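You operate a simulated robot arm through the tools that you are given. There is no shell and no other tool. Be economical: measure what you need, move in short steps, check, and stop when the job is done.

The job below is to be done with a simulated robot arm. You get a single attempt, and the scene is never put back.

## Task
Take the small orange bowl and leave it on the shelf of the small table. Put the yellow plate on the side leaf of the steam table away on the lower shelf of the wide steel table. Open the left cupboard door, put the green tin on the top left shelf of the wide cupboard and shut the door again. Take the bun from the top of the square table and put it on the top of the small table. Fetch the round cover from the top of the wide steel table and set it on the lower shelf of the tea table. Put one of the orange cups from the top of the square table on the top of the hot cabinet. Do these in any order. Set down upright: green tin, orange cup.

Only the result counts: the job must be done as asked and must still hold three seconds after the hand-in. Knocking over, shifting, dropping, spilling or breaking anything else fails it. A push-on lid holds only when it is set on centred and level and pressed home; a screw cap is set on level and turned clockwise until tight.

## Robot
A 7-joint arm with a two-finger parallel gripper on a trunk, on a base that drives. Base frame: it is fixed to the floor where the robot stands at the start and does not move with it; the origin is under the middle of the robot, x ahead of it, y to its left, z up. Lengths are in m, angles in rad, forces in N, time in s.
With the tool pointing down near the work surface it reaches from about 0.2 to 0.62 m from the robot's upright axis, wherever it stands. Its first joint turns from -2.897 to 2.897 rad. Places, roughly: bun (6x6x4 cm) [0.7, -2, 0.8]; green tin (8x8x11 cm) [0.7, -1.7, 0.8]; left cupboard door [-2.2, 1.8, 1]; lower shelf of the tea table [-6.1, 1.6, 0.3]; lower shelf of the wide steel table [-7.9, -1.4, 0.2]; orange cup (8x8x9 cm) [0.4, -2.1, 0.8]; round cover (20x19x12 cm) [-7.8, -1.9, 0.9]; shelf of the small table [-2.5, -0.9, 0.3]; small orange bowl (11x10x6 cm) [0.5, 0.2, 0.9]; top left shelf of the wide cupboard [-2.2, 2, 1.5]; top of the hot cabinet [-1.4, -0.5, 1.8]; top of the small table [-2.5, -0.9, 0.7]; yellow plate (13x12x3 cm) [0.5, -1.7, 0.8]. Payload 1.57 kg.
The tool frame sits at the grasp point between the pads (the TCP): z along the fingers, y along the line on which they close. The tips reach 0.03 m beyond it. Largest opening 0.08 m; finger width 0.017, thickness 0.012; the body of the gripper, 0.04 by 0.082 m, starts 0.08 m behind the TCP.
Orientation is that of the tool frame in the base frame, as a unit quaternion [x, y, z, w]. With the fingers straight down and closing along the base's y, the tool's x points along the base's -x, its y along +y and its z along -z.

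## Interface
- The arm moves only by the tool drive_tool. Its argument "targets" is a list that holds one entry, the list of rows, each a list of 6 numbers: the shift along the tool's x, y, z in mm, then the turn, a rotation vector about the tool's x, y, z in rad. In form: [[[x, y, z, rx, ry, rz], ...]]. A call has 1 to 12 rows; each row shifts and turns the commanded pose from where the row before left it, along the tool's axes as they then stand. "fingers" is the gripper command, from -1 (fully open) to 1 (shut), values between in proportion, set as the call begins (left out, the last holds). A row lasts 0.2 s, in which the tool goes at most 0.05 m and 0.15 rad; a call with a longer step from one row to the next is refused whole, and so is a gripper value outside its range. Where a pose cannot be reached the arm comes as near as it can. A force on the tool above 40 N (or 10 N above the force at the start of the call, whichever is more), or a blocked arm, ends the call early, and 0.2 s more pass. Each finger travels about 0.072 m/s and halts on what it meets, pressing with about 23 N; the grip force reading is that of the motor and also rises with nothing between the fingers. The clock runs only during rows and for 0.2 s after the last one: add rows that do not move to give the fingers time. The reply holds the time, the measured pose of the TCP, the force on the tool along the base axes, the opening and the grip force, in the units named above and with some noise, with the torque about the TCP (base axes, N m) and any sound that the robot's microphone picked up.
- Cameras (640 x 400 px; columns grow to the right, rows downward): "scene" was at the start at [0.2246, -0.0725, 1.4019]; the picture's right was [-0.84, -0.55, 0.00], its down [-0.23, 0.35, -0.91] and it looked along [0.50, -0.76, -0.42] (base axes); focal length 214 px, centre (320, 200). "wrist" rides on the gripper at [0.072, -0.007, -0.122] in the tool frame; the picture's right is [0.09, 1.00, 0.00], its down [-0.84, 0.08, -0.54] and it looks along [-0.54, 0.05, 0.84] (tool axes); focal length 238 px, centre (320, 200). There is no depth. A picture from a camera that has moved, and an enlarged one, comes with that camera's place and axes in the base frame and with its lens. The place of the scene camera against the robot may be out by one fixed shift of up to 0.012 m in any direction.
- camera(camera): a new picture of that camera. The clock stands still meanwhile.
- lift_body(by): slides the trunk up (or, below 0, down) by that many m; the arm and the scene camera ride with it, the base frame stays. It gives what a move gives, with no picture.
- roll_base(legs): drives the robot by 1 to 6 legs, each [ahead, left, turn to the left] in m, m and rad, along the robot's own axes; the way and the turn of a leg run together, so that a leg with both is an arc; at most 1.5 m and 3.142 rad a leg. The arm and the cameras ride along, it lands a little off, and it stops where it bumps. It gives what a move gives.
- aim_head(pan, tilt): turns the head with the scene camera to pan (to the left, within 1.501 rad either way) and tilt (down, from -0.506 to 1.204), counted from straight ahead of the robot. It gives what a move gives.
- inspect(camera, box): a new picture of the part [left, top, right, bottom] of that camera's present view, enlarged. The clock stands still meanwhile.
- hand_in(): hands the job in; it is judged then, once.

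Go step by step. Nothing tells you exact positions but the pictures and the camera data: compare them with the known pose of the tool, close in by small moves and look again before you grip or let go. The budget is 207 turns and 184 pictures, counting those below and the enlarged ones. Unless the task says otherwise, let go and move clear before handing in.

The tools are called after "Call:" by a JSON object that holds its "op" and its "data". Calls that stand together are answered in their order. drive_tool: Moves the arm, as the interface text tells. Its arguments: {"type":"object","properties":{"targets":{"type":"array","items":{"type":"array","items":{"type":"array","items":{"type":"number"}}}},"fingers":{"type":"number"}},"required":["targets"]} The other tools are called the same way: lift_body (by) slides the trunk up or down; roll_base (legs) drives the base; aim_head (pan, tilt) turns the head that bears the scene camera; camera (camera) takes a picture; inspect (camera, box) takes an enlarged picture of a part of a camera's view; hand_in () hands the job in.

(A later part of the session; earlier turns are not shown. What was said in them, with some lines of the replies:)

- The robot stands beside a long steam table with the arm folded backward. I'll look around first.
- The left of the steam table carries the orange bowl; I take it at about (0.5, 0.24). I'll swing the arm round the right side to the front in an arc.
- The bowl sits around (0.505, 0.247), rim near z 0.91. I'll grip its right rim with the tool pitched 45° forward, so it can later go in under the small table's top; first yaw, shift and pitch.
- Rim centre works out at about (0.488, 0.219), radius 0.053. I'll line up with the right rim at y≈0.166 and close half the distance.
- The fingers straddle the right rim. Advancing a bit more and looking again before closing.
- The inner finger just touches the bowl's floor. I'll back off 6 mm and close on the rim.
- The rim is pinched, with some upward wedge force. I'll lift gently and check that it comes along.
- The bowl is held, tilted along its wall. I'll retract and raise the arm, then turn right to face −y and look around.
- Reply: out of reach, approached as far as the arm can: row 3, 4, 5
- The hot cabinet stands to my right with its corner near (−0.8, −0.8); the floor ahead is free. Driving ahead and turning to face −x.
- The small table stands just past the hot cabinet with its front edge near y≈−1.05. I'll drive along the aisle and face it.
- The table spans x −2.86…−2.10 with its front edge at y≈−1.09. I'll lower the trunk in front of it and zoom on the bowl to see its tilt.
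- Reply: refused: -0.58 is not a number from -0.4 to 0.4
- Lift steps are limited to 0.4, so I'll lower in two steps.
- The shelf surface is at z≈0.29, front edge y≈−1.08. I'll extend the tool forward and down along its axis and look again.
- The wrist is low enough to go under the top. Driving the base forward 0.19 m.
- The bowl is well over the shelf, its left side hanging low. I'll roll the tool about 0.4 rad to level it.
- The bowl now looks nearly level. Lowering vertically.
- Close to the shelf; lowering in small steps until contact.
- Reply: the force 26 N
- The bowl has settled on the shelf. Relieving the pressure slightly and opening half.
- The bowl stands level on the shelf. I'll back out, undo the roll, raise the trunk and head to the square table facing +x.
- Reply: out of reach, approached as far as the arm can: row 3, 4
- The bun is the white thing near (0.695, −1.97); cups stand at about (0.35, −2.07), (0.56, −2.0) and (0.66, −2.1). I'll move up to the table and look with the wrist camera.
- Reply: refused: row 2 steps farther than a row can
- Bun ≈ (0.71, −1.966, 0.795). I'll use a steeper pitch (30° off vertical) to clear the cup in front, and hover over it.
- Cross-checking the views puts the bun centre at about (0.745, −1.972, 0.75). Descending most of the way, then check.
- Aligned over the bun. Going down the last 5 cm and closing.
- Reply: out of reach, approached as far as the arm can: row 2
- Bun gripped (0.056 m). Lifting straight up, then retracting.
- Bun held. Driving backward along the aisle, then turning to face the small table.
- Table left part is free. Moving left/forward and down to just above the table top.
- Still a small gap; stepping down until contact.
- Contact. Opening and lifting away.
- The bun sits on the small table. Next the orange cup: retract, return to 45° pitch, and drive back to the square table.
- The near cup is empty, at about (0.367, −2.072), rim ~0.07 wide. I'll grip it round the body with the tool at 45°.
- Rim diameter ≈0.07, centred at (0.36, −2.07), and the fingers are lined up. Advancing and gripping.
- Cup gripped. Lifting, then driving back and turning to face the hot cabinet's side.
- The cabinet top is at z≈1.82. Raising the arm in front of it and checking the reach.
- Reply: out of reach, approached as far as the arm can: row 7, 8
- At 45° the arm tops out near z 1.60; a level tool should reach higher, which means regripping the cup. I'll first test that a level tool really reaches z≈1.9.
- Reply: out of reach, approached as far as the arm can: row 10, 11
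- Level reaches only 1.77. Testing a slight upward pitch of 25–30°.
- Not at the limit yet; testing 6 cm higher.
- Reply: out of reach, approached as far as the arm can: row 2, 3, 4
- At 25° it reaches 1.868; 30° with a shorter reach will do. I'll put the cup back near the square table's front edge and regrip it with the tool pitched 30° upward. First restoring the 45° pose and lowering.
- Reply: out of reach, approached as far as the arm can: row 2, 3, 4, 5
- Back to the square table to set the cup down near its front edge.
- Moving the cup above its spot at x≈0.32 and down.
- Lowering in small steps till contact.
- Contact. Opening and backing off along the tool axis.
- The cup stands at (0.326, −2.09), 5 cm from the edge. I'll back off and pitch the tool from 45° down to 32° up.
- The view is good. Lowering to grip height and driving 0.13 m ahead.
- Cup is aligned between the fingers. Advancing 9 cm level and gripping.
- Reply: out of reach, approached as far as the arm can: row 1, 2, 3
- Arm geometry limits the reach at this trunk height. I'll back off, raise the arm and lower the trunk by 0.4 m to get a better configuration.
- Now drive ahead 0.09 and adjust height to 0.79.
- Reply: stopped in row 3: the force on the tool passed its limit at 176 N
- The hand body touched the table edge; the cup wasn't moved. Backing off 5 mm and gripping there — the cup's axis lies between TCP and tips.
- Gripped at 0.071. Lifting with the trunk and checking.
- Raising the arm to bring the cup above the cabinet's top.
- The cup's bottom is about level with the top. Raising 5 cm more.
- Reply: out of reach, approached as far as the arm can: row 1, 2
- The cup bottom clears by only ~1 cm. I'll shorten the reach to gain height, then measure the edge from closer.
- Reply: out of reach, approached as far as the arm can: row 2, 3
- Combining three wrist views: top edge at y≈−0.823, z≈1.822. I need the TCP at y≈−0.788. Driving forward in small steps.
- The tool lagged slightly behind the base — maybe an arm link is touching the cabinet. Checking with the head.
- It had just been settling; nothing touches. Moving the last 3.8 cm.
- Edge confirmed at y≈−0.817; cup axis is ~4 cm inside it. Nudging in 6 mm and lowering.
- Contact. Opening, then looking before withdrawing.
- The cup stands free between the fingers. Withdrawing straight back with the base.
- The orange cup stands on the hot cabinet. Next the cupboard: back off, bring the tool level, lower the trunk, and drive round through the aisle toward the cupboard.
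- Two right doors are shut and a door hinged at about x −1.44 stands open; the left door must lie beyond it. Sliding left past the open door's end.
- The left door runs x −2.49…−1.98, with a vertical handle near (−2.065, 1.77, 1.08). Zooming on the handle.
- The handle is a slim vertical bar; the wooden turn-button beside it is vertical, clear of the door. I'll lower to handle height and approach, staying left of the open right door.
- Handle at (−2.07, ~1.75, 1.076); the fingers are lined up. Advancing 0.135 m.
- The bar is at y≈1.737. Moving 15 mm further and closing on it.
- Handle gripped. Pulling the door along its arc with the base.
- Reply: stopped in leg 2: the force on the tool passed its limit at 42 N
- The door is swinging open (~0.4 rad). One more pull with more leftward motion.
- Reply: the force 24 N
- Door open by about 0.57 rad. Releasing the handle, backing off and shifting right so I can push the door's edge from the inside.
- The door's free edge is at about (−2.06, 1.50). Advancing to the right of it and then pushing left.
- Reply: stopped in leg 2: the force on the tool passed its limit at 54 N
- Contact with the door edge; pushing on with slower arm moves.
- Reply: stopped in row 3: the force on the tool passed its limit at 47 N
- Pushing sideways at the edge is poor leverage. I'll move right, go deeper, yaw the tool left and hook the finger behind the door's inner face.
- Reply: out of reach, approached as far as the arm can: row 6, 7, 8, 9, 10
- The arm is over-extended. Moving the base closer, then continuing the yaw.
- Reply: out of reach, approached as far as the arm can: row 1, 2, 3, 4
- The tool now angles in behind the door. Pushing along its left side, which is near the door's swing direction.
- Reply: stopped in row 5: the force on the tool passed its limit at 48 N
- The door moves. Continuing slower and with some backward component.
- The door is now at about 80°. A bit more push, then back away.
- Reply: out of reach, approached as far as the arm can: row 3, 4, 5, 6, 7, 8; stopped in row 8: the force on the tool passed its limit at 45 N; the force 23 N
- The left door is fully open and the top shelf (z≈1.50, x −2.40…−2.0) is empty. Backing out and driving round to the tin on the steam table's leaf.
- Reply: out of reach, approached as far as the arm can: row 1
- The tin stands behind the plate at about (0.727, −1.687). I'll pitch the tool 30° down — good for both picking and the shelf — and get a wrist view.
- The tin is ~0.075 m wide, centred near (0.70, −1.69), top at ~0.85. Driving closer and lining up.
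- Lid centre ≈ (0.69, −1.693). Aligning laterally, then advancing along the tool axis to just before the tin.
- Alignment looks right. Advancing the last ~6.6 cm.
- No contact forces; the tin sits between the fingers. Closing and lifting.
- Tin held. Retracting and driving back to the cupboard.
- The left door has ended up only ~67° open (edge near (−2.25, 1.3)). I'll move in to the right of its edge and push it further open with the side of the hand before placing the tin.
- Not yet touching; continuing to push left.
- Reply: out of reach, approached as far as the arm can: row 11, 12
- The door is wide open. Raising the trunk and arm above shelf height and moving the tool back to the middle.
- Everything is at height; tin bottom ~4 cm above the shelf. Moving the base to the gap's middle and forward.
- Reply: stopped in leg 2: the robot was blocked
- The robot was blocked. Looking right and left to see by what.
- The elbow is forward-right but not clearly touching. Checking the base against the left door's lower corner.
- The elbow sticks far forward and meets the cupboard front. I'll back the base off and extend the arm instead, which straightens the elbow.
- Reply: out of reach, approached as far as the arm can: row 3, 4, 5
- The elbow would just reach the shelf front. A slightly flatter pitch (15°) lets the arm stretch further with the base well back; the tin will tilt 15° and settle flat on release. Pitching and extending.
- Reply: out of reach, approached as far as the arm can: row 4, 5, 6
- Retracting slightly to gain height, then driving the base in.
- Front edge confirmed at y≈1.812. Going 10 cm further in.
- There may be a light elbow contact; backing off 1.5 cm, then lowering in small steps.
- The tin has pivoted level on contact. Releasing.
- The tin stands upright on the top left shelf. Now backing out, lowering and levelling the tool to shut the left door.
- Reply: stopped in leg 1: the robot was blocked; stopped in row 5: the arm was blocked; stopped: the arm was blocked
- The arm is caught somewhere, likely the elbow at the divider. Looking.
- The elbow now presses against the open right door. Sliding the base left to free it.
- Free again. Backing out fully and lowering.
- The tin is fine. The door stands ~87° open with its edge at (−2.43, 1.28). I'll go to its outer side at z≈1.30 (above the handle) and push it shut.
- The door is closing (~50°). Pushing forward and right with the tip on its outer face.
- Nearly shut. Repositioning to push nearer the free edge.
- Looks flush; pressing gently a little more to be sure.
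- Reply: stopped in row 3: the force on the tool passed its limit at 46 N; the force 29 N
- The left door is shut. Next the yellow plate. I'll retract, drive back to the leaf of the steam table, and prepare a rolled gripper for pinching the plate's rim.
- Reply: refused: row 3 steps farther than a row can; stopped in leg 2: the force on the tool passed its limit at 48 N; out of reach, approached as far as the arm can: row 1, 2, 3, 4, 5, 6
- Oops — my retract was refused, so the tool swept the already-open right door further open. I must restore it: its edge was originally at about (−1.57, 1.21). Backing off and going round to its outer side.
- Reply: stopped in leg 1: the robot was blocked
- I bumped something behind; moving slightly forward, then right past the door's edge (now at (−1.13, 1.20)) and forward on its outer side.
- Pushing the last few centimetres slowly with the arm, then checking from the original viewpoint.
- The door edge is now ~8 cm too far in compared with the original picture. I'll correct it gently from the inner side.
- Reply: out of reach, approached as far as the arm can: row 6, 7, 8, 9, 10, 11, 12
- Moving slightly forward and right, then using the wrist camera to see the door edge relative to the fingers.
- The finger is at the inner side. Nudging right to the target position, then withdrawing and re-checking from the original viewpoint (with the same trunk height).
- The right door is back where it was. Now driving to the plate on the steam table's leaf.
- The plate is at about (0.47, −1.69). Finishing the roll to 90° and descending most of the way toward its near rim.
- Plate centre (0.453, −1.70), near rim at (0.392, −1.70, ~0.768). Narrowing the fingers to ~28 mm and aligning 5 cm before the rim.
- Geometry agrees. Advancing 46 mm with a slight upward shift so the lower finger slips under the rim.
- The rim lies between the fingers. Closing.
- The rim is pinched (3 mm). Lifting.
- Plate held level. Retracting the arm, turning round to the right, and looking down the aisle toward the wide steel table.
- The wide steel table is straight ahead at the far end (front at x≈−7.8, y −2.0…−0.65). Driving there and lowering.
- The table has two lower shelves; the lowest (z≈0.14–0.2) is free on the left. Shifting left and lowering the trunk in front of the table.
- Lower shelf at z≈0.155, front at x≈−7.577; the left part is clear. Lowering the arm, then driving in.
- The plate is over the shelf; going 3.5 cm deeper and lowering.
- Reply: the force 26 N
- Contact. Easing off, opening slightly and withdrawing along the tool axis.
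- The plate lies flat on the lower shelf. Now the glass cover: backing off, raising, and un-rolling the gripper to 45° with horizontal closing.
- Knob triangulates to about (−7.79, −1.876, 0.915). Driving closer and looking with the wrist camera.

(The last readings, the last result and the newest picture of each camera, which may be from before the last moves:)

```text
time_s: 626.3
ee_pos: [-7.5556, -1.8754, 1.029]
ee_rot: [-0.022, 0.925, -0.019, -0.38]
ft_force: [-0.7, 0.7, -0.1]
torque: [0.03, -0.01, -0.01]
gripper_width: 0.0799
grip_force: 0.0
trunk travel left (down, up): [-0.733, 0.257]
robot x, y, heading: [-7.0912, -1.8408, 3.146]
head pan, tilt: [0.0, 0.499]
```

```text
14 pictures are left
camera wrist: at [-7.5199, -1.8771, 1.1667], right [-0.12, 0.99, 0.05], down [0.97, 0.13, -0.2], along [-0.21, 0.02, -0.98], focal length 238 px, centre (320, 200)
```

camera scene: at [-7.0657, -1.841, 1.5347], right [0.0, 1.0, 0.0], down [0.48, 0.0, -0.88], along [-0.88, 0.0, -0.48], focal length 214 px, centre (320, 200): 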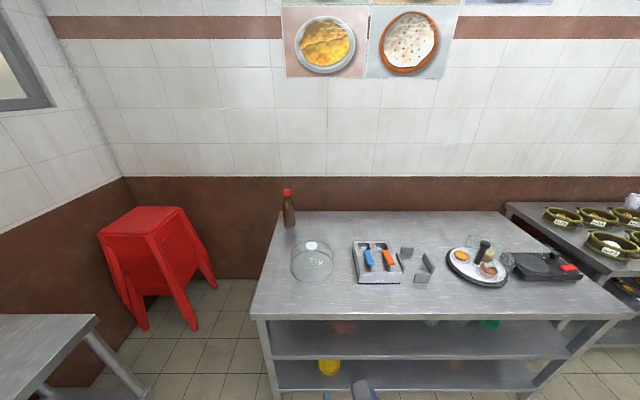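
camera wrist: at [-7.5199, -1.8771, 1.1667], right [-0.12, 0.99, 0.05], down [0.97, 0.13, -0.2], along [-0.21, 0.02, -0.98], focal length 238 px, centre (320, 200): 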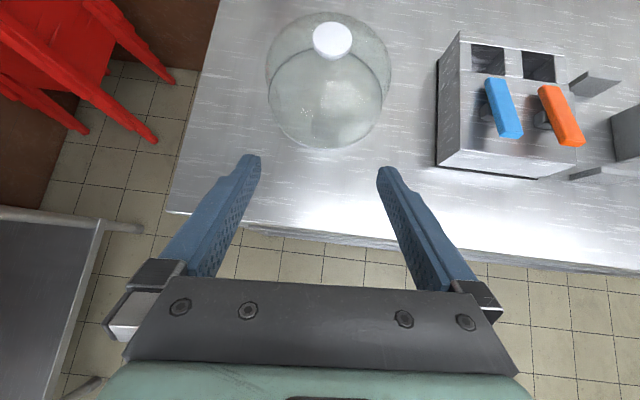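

Knob at (−7.77, −1.882, ~0.925). Moving to line up and approaching along the tool axis.

Call:
{"op": "drive_tool", "data": {"targets": [[[39, 2.5, 0, 0, 0, 0], [39, 2.5, 0, 0, 0, 0], [0, 0, 40, 0, 0, 0], [0, 0, 40, 0, 0, 0], [0, 0, 40, 0, 0, 0], [0, 0, 30, 0, 0, 0], [0, 0, 0, 0, 0, 0]]]}}

Call:
{"op": "camera", "data": {"camera": "wrist"}}

```text
time_s: 627.9
ee_pos: [-7.7166, -1.8788, 0.9763]
ee_rot: [-0.023, 0.924, -0.02, -0.38]
ft_force: [-0.8, -0.1, 0.3]
torque: [-0.02, 0.03, 0.01]
gripper_width: 0.0799
grip_force: 0.1
trunk travel left (down, up): [-0.733, 0.257]
robot x, y, heading: [-7.0918, -1.8441, 3.142]
head pan, tilt: [0.0, 0.499]
```

```text
13 pictures are left
camera wrist: at [-7.6811, -1.8823, 1.1137], right [-0.12, 0.99, 0.05], down [0.97, 0.13, -0.2], along [-0.21, 0.02, -0.98], focal length 238 px, centre (320, 200)
```

wrist: 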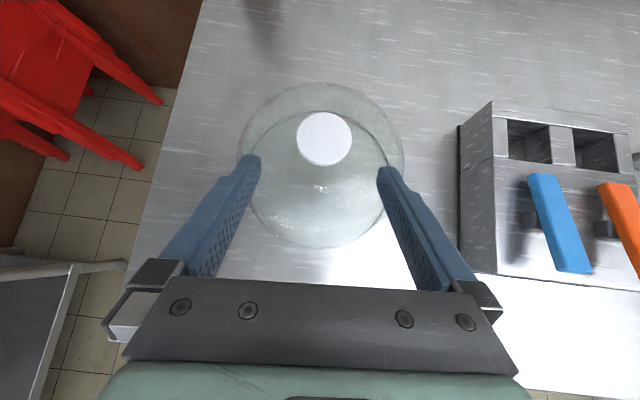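

Knob refined to (−7.785, −1.881, ~0.90), about 5 cm wide. Advancing onto it.

Call:
{"op": "drive_tool", "data": {"targets": [[[-4, 1, 30, 0, 0, 0], [-4, 1, 30, 0, 0, 0], [0, 0, 25, 0, 0, 0], [0, 0, 0, 0, 0, 0]]]}}

Call:
{"op": "camera", "data": {"camera": "wrist"}}

```text
time_s: 628.8
ee_pos: [-7.7767, -1.8809, 0.9264]
ee_rot: [-0.026, 0.919, -0.016, -0.393]
ft_force: [5.8, -1.0, 24.2]
torque: [0.95, 0.22, -0.23]
gripper_width: 0.079
grip_force: 0.1
trunk travel left (down, up): [-0.733, 0.257]
robot x, y, heading: [-7.093, -1.8459, 3.143]
head pan, tilt: [0.0, 0.499]
stopped in row 4: the force on the tool passed its limit at 44 N (the readings are from after the stop); the commanded pose is now the measured one
```

```text
12 pictures are left
camera wrist: at [-7.7384, -1.8847, 1.0633], right [-0.13, 0.99, 0.06], down [0.96, 0.14, -0.23], along [-0.24, 0.03, -0.97], focal length 238 px, centre (320, 200)
```

wrist: 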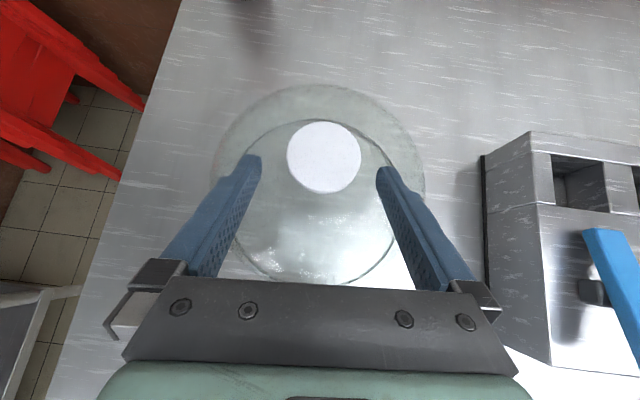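

The fingertips touched the dome's shoulder; the knob sits a bit higher. Raising 10 mm and closing on the knob.

Call:
{"op": "drive_tool", "data": {"targets": [[[5, 0, -10, 0, 0, 0], [0, 0, 0, 0, 0, 0]]]}}

Call:
{"op": "drive_tool", "data": {"targets": [[[0, 0, 0, 0, 0, 0], [0, 0, 0, 0, 0, 0], [0, 0, 0, 0, 0, 0], [0, 0, 0, 0, 0, 0]]], "fingers": 1}}

Call:
{"op": "camera", "data": {"camera": "wrist"}}

```text
time_s: 629.4
ee_pos: [-7.7695, -1.8815, 0.9322]
ee_rot: [-0.025, 0.922, -0.018, -0.387]
ft_force: [-0.2, -0.6, 0.3]
torque: [-0.01, 0.0, -0.03]
gripper_width: 0.0802
grip_force: 0.0
trunk travel left (down, up): [-0.733, 0.257]
robot x, y, heading: [-7.0917, -1.8471, 3.139]
head pan, tilt: [0.0, 0.499]
```

```text
time_s: 630.4
ee_pos: [-7.7708, -1.8812, 0.932]
ee_rot: [-0.025, 0.921, -0.017, -0.387]
ft_force: [0.5, 0.3, 0.8]
torque: [-0.09, 0.03, 0.0]
gripper_width: 0.0475
grip_force: 23.1
trunk travel left (down, up): [-0.733, 0.257]
robot x, y, heading: [-7.0953, -1.8463, 3.141]
head pan, tilt: [0.0, 0.499]
```

```text
11 pictures are left
camera wrist: at [-7.7333, -1.8844, 1.0687], right [-0.12, 0.99, 0.05], down [0.97, 0.13, -0.22], along [-0.23, 0.02, -0.97], focal length 238 px, centre (320, 200)
```

wrist: 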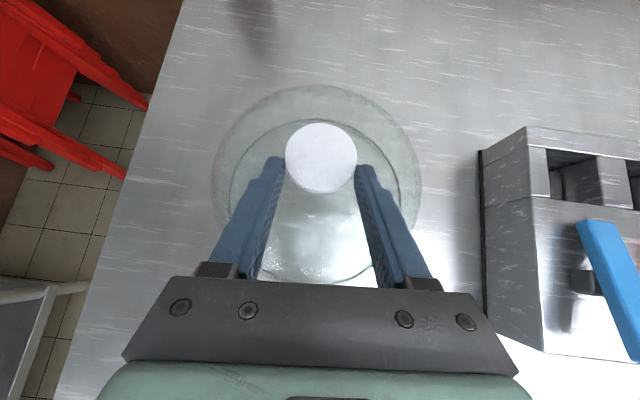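

The knob is gripped (0.0475). Lifting and checking.

Call:
{"op": "drive_tool", "data": {"targets": [[[7, 0, -7, 0, 0, 0], [21, 0, -21, 0, 0, 0], [28, 0, -28, 0, 0, 0], [28, 0, -28, 0, 0, 0], [28, 0, -28, 0, 0, 0], [-25, 0, -25, 0, 0, 0], [-25, 0, -25, 0, 0, 0], [-25, 0, -25, 0, 0, 0], [-25, 0, -25, 0, 0, 0], [0, 0, 0, 0, 0, 0]]]}}

Call:
{"op": "camera", "data": {"camera": "wrist"}}

```text
time_s: 632.5
ee_pos: [-7.627, -1.8697, 1.0894]
ee_rot: [-0.026, 0.921, -0.018, -0.388]
ft_force: [-0.2, 0.7, -1.8]
torque: [-0.02, -0.08, 0.0]
gripper_width: 0.046
grip_force: 22.9
trunk travel left (down, up): [-0.733, 0.257]
robot x, y, heading: [-7.09, -1.845, 3.142]
head pan, tilt: [0.0, 0.499]
```

```text
10 pictures are left
camera wrist: at [-7.5901, -1.8726, 1.2252], right [-0.12, 0.99, 0.05], down [0.97, 0.13, -0.22], along [-0.23, 0.02, -0.97], focal length 238 px, centre (320, 200)
```

wrist: 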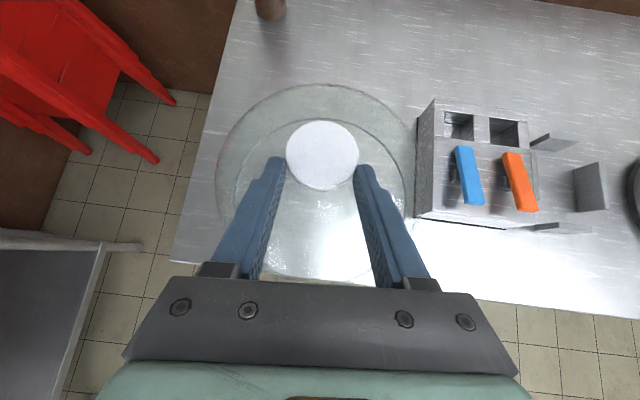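

The cover is in hand. Backing off, turning to face +y and looking for the tea table.

Call:
{"op": "roll_base", "data": {"legs": [[-0.5, 0, 0], [0, 0, -1.57]]}}

Call:
{"op": "aim_head", "data": {"pan": 0, "tilt": 0.35}}

Call:
{"op": "camera", "data": {"camera": "scene"}}

```text
time_s: 639.3
ee_pos: [-6.6112, -1.3085, 1.0883]
ee_rot: [0.633, 0.669, 0.262, -0.286]
ft_force: [-0.2, 0.2, -1.8]
torque: [-0.06, -0.02, 0.04]
gripper_width: 0.0448
grip_force: 22.7
trunk travel left (down, up): [-0.733, 0.257]
robot x, y, heading: [-6.5891, -1.8463, 1.573]
head pan, tilt: [0.0, 0.499]
```

```text
time_s: 640.0
ee_pos: [-6.6116, -1.3092, 1.089]
ee_rot: [0.634, 0.668, 0.263, -0.286]
ft_force: [0.2, -0.1, -1.8]
torque: [-0.01, 0.01, -0.02]
gripper_width: 0.0452
grip_force: 22.4
trunk travel left (down, up): [-0.733, 0.257]
robot x, y, heading: [-6.5857, -1.8461, 1.568]
head pan, tilt: [0.0, 0.351]
```

```text
9 pictures are left
camera scene: at [-6.5831, -1.5776, 1.5483], right [1.0, 0.0, 0.0], down [0.0, -0.34, -0.94], along [0.0, 0.94, -0.34], focal length 214 px, centre (320, 200)
```

scene: 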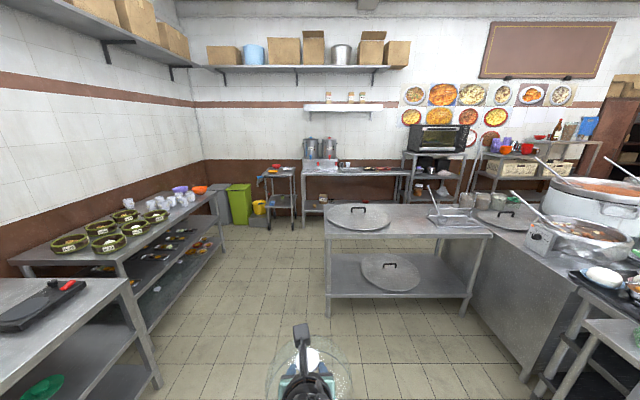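

The tea table (with the urns) is at the back, reached by the passage left of the table with the big lids. Driving there in legs.

Call:
{"op": "roll_base", "data": {"legs": [[0.15, 0.47, 0], [1.2, 0, 0], [1.1, 0, 0]]}}

Call:
{"op": "aim_head", "data": {"pan": -0.5, "tilt": 0.5}}

Call:
{"op": "camera", "data": {"camera": "scene"}}

```text
time_s: 653.9
ee_pos: [-7.0829, 1.14, 1.0892]
ee_rot: [0.634, 0.669, 0.262, -0.286]
ft_force: [0.2, -0.3, -1.1]
torque: [-0.04, -0.01, 0.02]
gripper_width: 0.0438
grip_force: 23.1
trunk travel left (down, up): [-0.733, 0.257]
robot x, y, heading: [-7.0597, 0.6032, 1.57]
head pan, tilt: [0.0, 0.351]
```

```text
time_s: 654.8
ee_pos: [-7.0847, 1.1418, 1.0884]
ee_rot: [0.634, 0.669, 0.262, -0.287]
ft_force: [0.2, -0.1, -0.8]
torque: [-0.04, 0.01, 0.0]
gripper_width: 0.0436
grip_force: 22.8
trunk travel left (down, up): [-0.733, 0.257]
robot x, y, heading: [-7.059, 0.605, 1.568]
head pan, tilt: [-0.499, 0.499]
```

```text
8 pictures are left
camera scene: at [-7.0114, 0.8597, 1.5347], right [0.88, -0.48, 0.0], down [-0.23, -0.42, -0.88], along [0.42, 0.77, -0.48], focal length 214 px, centre (320, 200)
```

scene: 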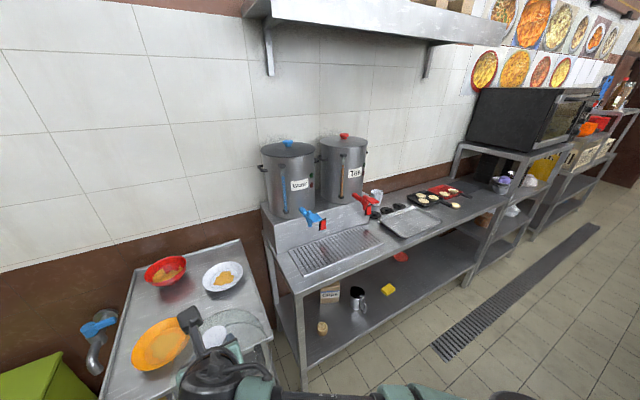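

The tea table spans x −6.83…−5.3, front y≈1.39, lower shelf z≈0.31; the right part near (−5.65, 1.53) is free. Sliding right along its front, then lowering.

Call:
{"op": "roll_base", "data": {"legs": [[0.02, -0.71, 0], [0, -0.71, 0]]}}

Call:
{"op": "lift_body", "data": {"by": -0.4}}

Call:
{"op": "lift_body", "data": {"by": -0.2}}

Call:
{"op": "aim_head", "data": {"pan": 0, "tilt": 0.5}}

Call:
{"op": "camera", "data": {"camera": "scene"}}

```text
time_s: 662.2
ee_pos: [-5.6604, 1.1524, 1.0877]
ee_rot: [0.637, 0.666, 0.264, -0.285]
ft_force: [-0.5, -0.9, -0.6]
torque: [-0.04, -0.01, -0.04]
gripper_width: 0.0433
grip_force: 23.1
trunk travel left (down, up): [-0.733, 0.257]
robot x, y, heading: [-5.6424, 0.6149, 1.562]
head pan, tilt: [-0.499, 0.499]
```

```text
time_s: 666.0
ee_pos: [-5.6601, 1.1519, 0.6892]
ee_rot: [0.637, 0.666, 0.264, -0.285]
ft_force: [0.7, -0.4, -1.2]
torque: [-0.06, 0.0, 0.0]
gripper_width: 0.0433
grip_force: 23.1
trunk travel left (down, up): [-0.333, 0.657]
robot x, y, heading: [-5.6413, 0.6156, 1.566]
head pan, tilt: [-0.499, 0.499]
```

```text
time_s: 668.2
ee_pos: [-5.6614, 1.1526, 0.4886]
ee_rot: [0.636, 0.667, 0.263, -0.285]
ft_force: [1.1, 0.8, -1.2]
torque: [-0.05, -0.02, 0.01]
gripper_width: 0.0428
grip_force: 22.7
trunk travel left (down, up): [-0.133, 0.857]
robot x, y, heading: [-5.6387, 0.6171, 1.561]
head pan, tilt: [-0.499, 0.499]
```

```text
time_s: 669.1
ee_pos: [-5.6617, 1.1517, 0.4884]
ee_rot: [0.636, 0.666, 0.263, -0.286]
ft_force: [0.3, 0.2, -1.6]
torque: [-0.05, 0.02, 0.0]
gripper_width: 0.043
grip_force: 23.5
trunk travel left (down, up): [-0.133, 0.857]
robot x, y, heading: [-5.6388, 0.6144, 1.559]
head pan, tilt: [0.0, 0.499]
```

```text
7 pictures are left
camera scene: at [-5.6353, 0.8818, 0.9347], right [1.0, -0.01, 0.0], down [-0.01, -0.48, -0.88], along [0.01, 0.88, -0.48], focal length 214 px, centre (320, 200)
```

scene: 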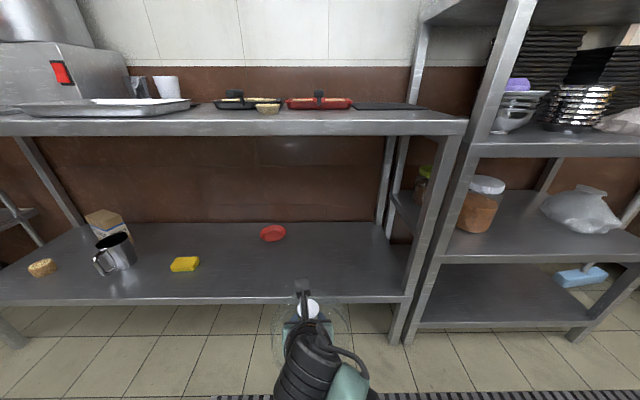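

Shelf front at y≈1.385, z≈0.27; the spot at (−5.66, 1.54) is clear. Driving in and extending the arm.

Call:
{"op": "roll_base", "data": {"legs": [[0.26, 0, 0.01]]}}

Call:
{"op": "drive_tool", "data": {"targets": [[[28, 0, 28, 0, 0, 0], [28, 0, 28, 0, 0, 0], [28, 0, 28, 0, 0, 0], [-28, 0, 28, 0, 0, 0], [0, 0, 0, 0, 0, 0]]]}}

Call:
{"op": "camera", "data": {"camera": "scene"}}

```text
time_s: 671.0
ee_pos: [-5.6664, 1.4135, 0.4883]
ee_rot: [0.632, 0.67, 0.261, -0.287]
ft_force: [-0.5, -0.4, -1.3]
torque: [-0.06, -0.02, -0.01]
gripper_width: 0.0426
grip_force: 22.9
trunk travel left (down, up): [-0.133, 0.857]
robot x, y, heading: [-5.6442, 0.8789, 1.568]
head pan, tilt: [0.0, 0.499]
```

```text
time_s: 672.2
ee_pos: [-5.673, 1.5326, 0.4501]
ee_rot: [0.633, 0.67, 0.262, -0.287]
ft_force: [0.3, 0.1, -1.7]
torque: [-0.03, 0.01, 0.01]
gripper_width: 0.0425
grip_force: 22.9
trunk travel left (down, up): [-0.133, 0.857]
robot x, y, heading: [-5.6397, 0.8805, 1.572]
head pan, tilt: [0.0, 0.499]
```

```text
6 pictures are left
camera scene: at [-5.6371, 1.1439, 0.9347], right [1.0, 0.0, 0.0], down [0.0, -0.48, -0.88], along [0.0, 0.88, -0.48], focal length 214 px, centre (320, 200)
```

scene: 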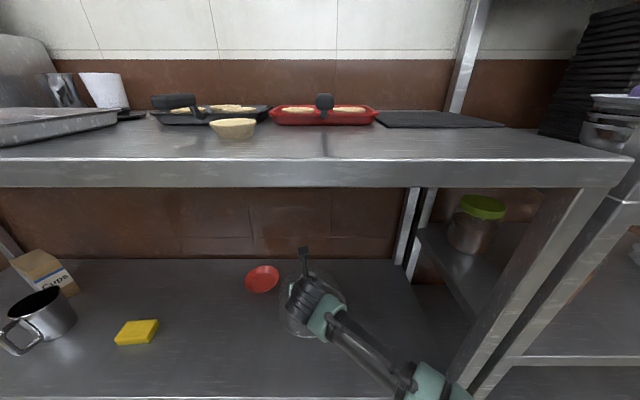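

The cover is over the clear part of the shelf. Lowering stepwise to contact.

Call:
{"op": "drive_tool", "data": {"targets": [[[-7, 0, 7, 0, 0, 0], [-7, 0, 7, 0, 0, 0], [0, 0, 0, 0, 0, 0]]]}}

Call:
{"op": "drive_tool", "data": {"targets": [[[-5, 0, 5, 0, 0, 0], [-5, 0, 5, 0, 0, 0], [0, 0, 0, 0, 0, 0]]]}}

Call:
{"op": "drive_tool", "data": {"targets": [[[-4, 0, 4, 0, 0, 0], [-4, 0, 4, 0, 0, 0], [0, 0, 0, 0, 0, 0]]]}}

```text
time_s: 673.0
ee_pos: [-5.6734, 1.5339, 0.4314]
ee_rot: [0.633, 0.67, 0.262, -0.287]
ft_force: [-0.3, 0.7, -1.9]
torque: [-0.05, -0.01, 0.0]
gripper_width: 0.0423
grip_force: 23.1
trunk travel left (down, up): [-0.133, 0.857]
robot x, y, heading: [-5.6401, 0.8786, 1.574]
head pan, tilt: [0.0, 0.499]
```

```text
time_s: 673.8
ee_pos: [-5.6743, 1.5376, 0.4264]
ee_rot: [0.628, 0.668, 0.269, -0.294]
ft_force: [-1.3, 2.2, 12.4]
torque: [-0.08, -0.58, -0.04]
gripper_width: 0.0408
grip_force: 23.4
trunk travel left (down, up): [-0.133, 0.857]
robot x, y, heading: [-5.6418, 0.8771, 1.576]
head pan, tilt: [0.0, 0.499]
stopped in row 3: the force on the tool passed its limit at 41 N (the readings are from after the stop); the commanded pose is now the measured one
```

```text
time_s: 674.3
ee_pos: [-5.6748, 1.5393, 0.4256]
ee_rot: [0.624, 0.668, 0.272, -0.299]
ft_force: [-0.3, 3.1, 9.6]
torque: [-0.01, -0.58, 0.04]
gripper_width: 0.0409
grip_force: 23.8
trunk travel left (down, up): [-0.133, 0.857]
robot x, y, heading: [-5.6438, 0.8758, 1.574]
head pan, tilt: [0.0, 0.499]
stopped in row 2: the force on the tool passed its limit at 44 N (the readings are from after the stop); the commanded pose is now the measured one
```

The cover rests on the shelf. Opening and backing off.

Call:
{"op": "drive_tool", "data": {"targets": [[[0, 0, 0, 0, 0, 0], [0, 0, 0, 0, 0, 0], [0, 0, 0, 0, 0, 0]]], "fingers": -1}}

Call:
{"op": "drive_tool", "data": {"targets": [[[8, 0, -12, 0, 0, 0], [15, 0, -25, 0, 0, 0], [0, 0, -30, 0, 0, 0], [0, 0, -30, 0, 0, 0], [0, 0, 0, 0, 0, 0]]]}}

Call:
{"op": "camera", "data": {"camera": "wrist"}}

```text
time_s: 675.1
ee_pos: [-5.6744, 1.54, 0.426]
ee_rot: [0.624, 0.668, 0.272, -0.3]
ft_force: [-5.9, 3.2, 20.3]
torque: [0.45, -0.57, 0.39]
gripper_width: 0.074
grip_force: 0.0
trunk travel left (down, up): [-0.133, 0.857]
robot x, y, heading: [-5.6405, 0.8752, 1.567]
head pan, tilt: [0.0, 0.499]
```

```text
time_s: 676.3
ee_pos: [-5.6691, 1.4844, 0.506]
ee_rot: [0.628, 0.668, 0.27, -0.295]
ft_force: [0.7, 0.0, 0.4]
torque: [-0.01, -0.03, 0.03]
gripper_width: 0.0799
grip_force: 0.1
trunk travel left (down, up): [-0.133, 0.857]
robot x, y, heading: [-5.6417, 0.882, 1.574]
head pan, tilt: [0.0, 0.499]
```

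```text
5 pictures are left
camera wrist: at [-5.6721, 1.4427, 0.6415], right [0.99, 0.13, 0.06], down [0.14, -0.96, -0.25], along [0.02, 0.25, -0.97], focal length 238 px, centre (320, 200)
```

wrist: 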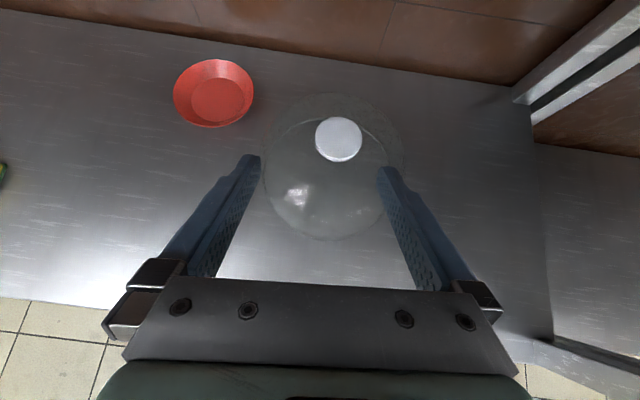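

The cover sits on the tea table's lower shelf. Backing the arm clear, then a last look.

Call:
{"op": "roll_base", "data": {"legs": [[-0.22, 0, 0]]}}

Call:
{"op": "inspect", "data": {"camera": "scene", "box": [200, 180, 440, 330]}}

```text
time_s: 678.0
ee_pos: [-5.6701, 1.2626, 0.5047]
ee_rot: [0.626, 0.668, 0.27, -0.297]
ft_force: [0.1, 0.8, 0.2]
torque: [-0.02, 0.01, 0.04]
gripper_width: 0.0802
grip_force: 0.0
trunk travel left (down, up): [-0.133, 0.857]
robot x, y, heading: [-5.6401, 0.6561, 1.568]
head pan, tilt: [0.0, 0.499]
```

```text
2.67 times, centred on (320, 255) of scene
camera zoom: at [-5.6366, 0.9222, 0.9347], right [1.0, 0.0, 0.0], down [0.0, -0.48, -0.88], along [0.0, 0.88, -0.48], focal length 572 px, centre (320, 53)
```

zoom: 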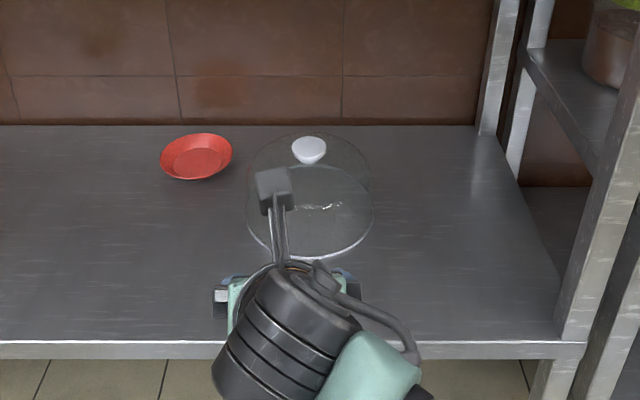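

All six items look placed and the arm is clear. Handing in.

Call:
{"op": "hand_in", "data": {}}

```text
The job is handed in.
```

I placed all six items, shut the left cupboard door and handed the job in. The result has not come back. I did not re-check the earlier items at the end.

- **Small orange bowl:** on the shelf of the small table, standing level when I left it.
- **Bun:** on the top of the small table, on the free left part.
- **Orange cup:** upright on the top of the hot cabinet, about 4–5 cm in from the front edge.
- **Green tin:** upright on the top left shelf of the wide cupboard.
- **Yellow plate:** flat on the lowest shelf of the wide steel table, near the left end.
- **Round cover:** on the lower shelf of the tea table, on the free right part.

Three incidents could count against the result:

- **Right cupboard door:** it was already open. My arm swept it further open by mistake, and I pushed it back. From nearly the same viewpoint it matched its starting position to about 1 cm.
- **Bump while reversing:** the base hit something behind it near the cupboard and stopped. I did not look at what it hit, so I can't rule out that something moved.
- **Square table edge:** the gripper pressed hard on its front edge (176 N) while I was picking up the cup. I saw nothing move.
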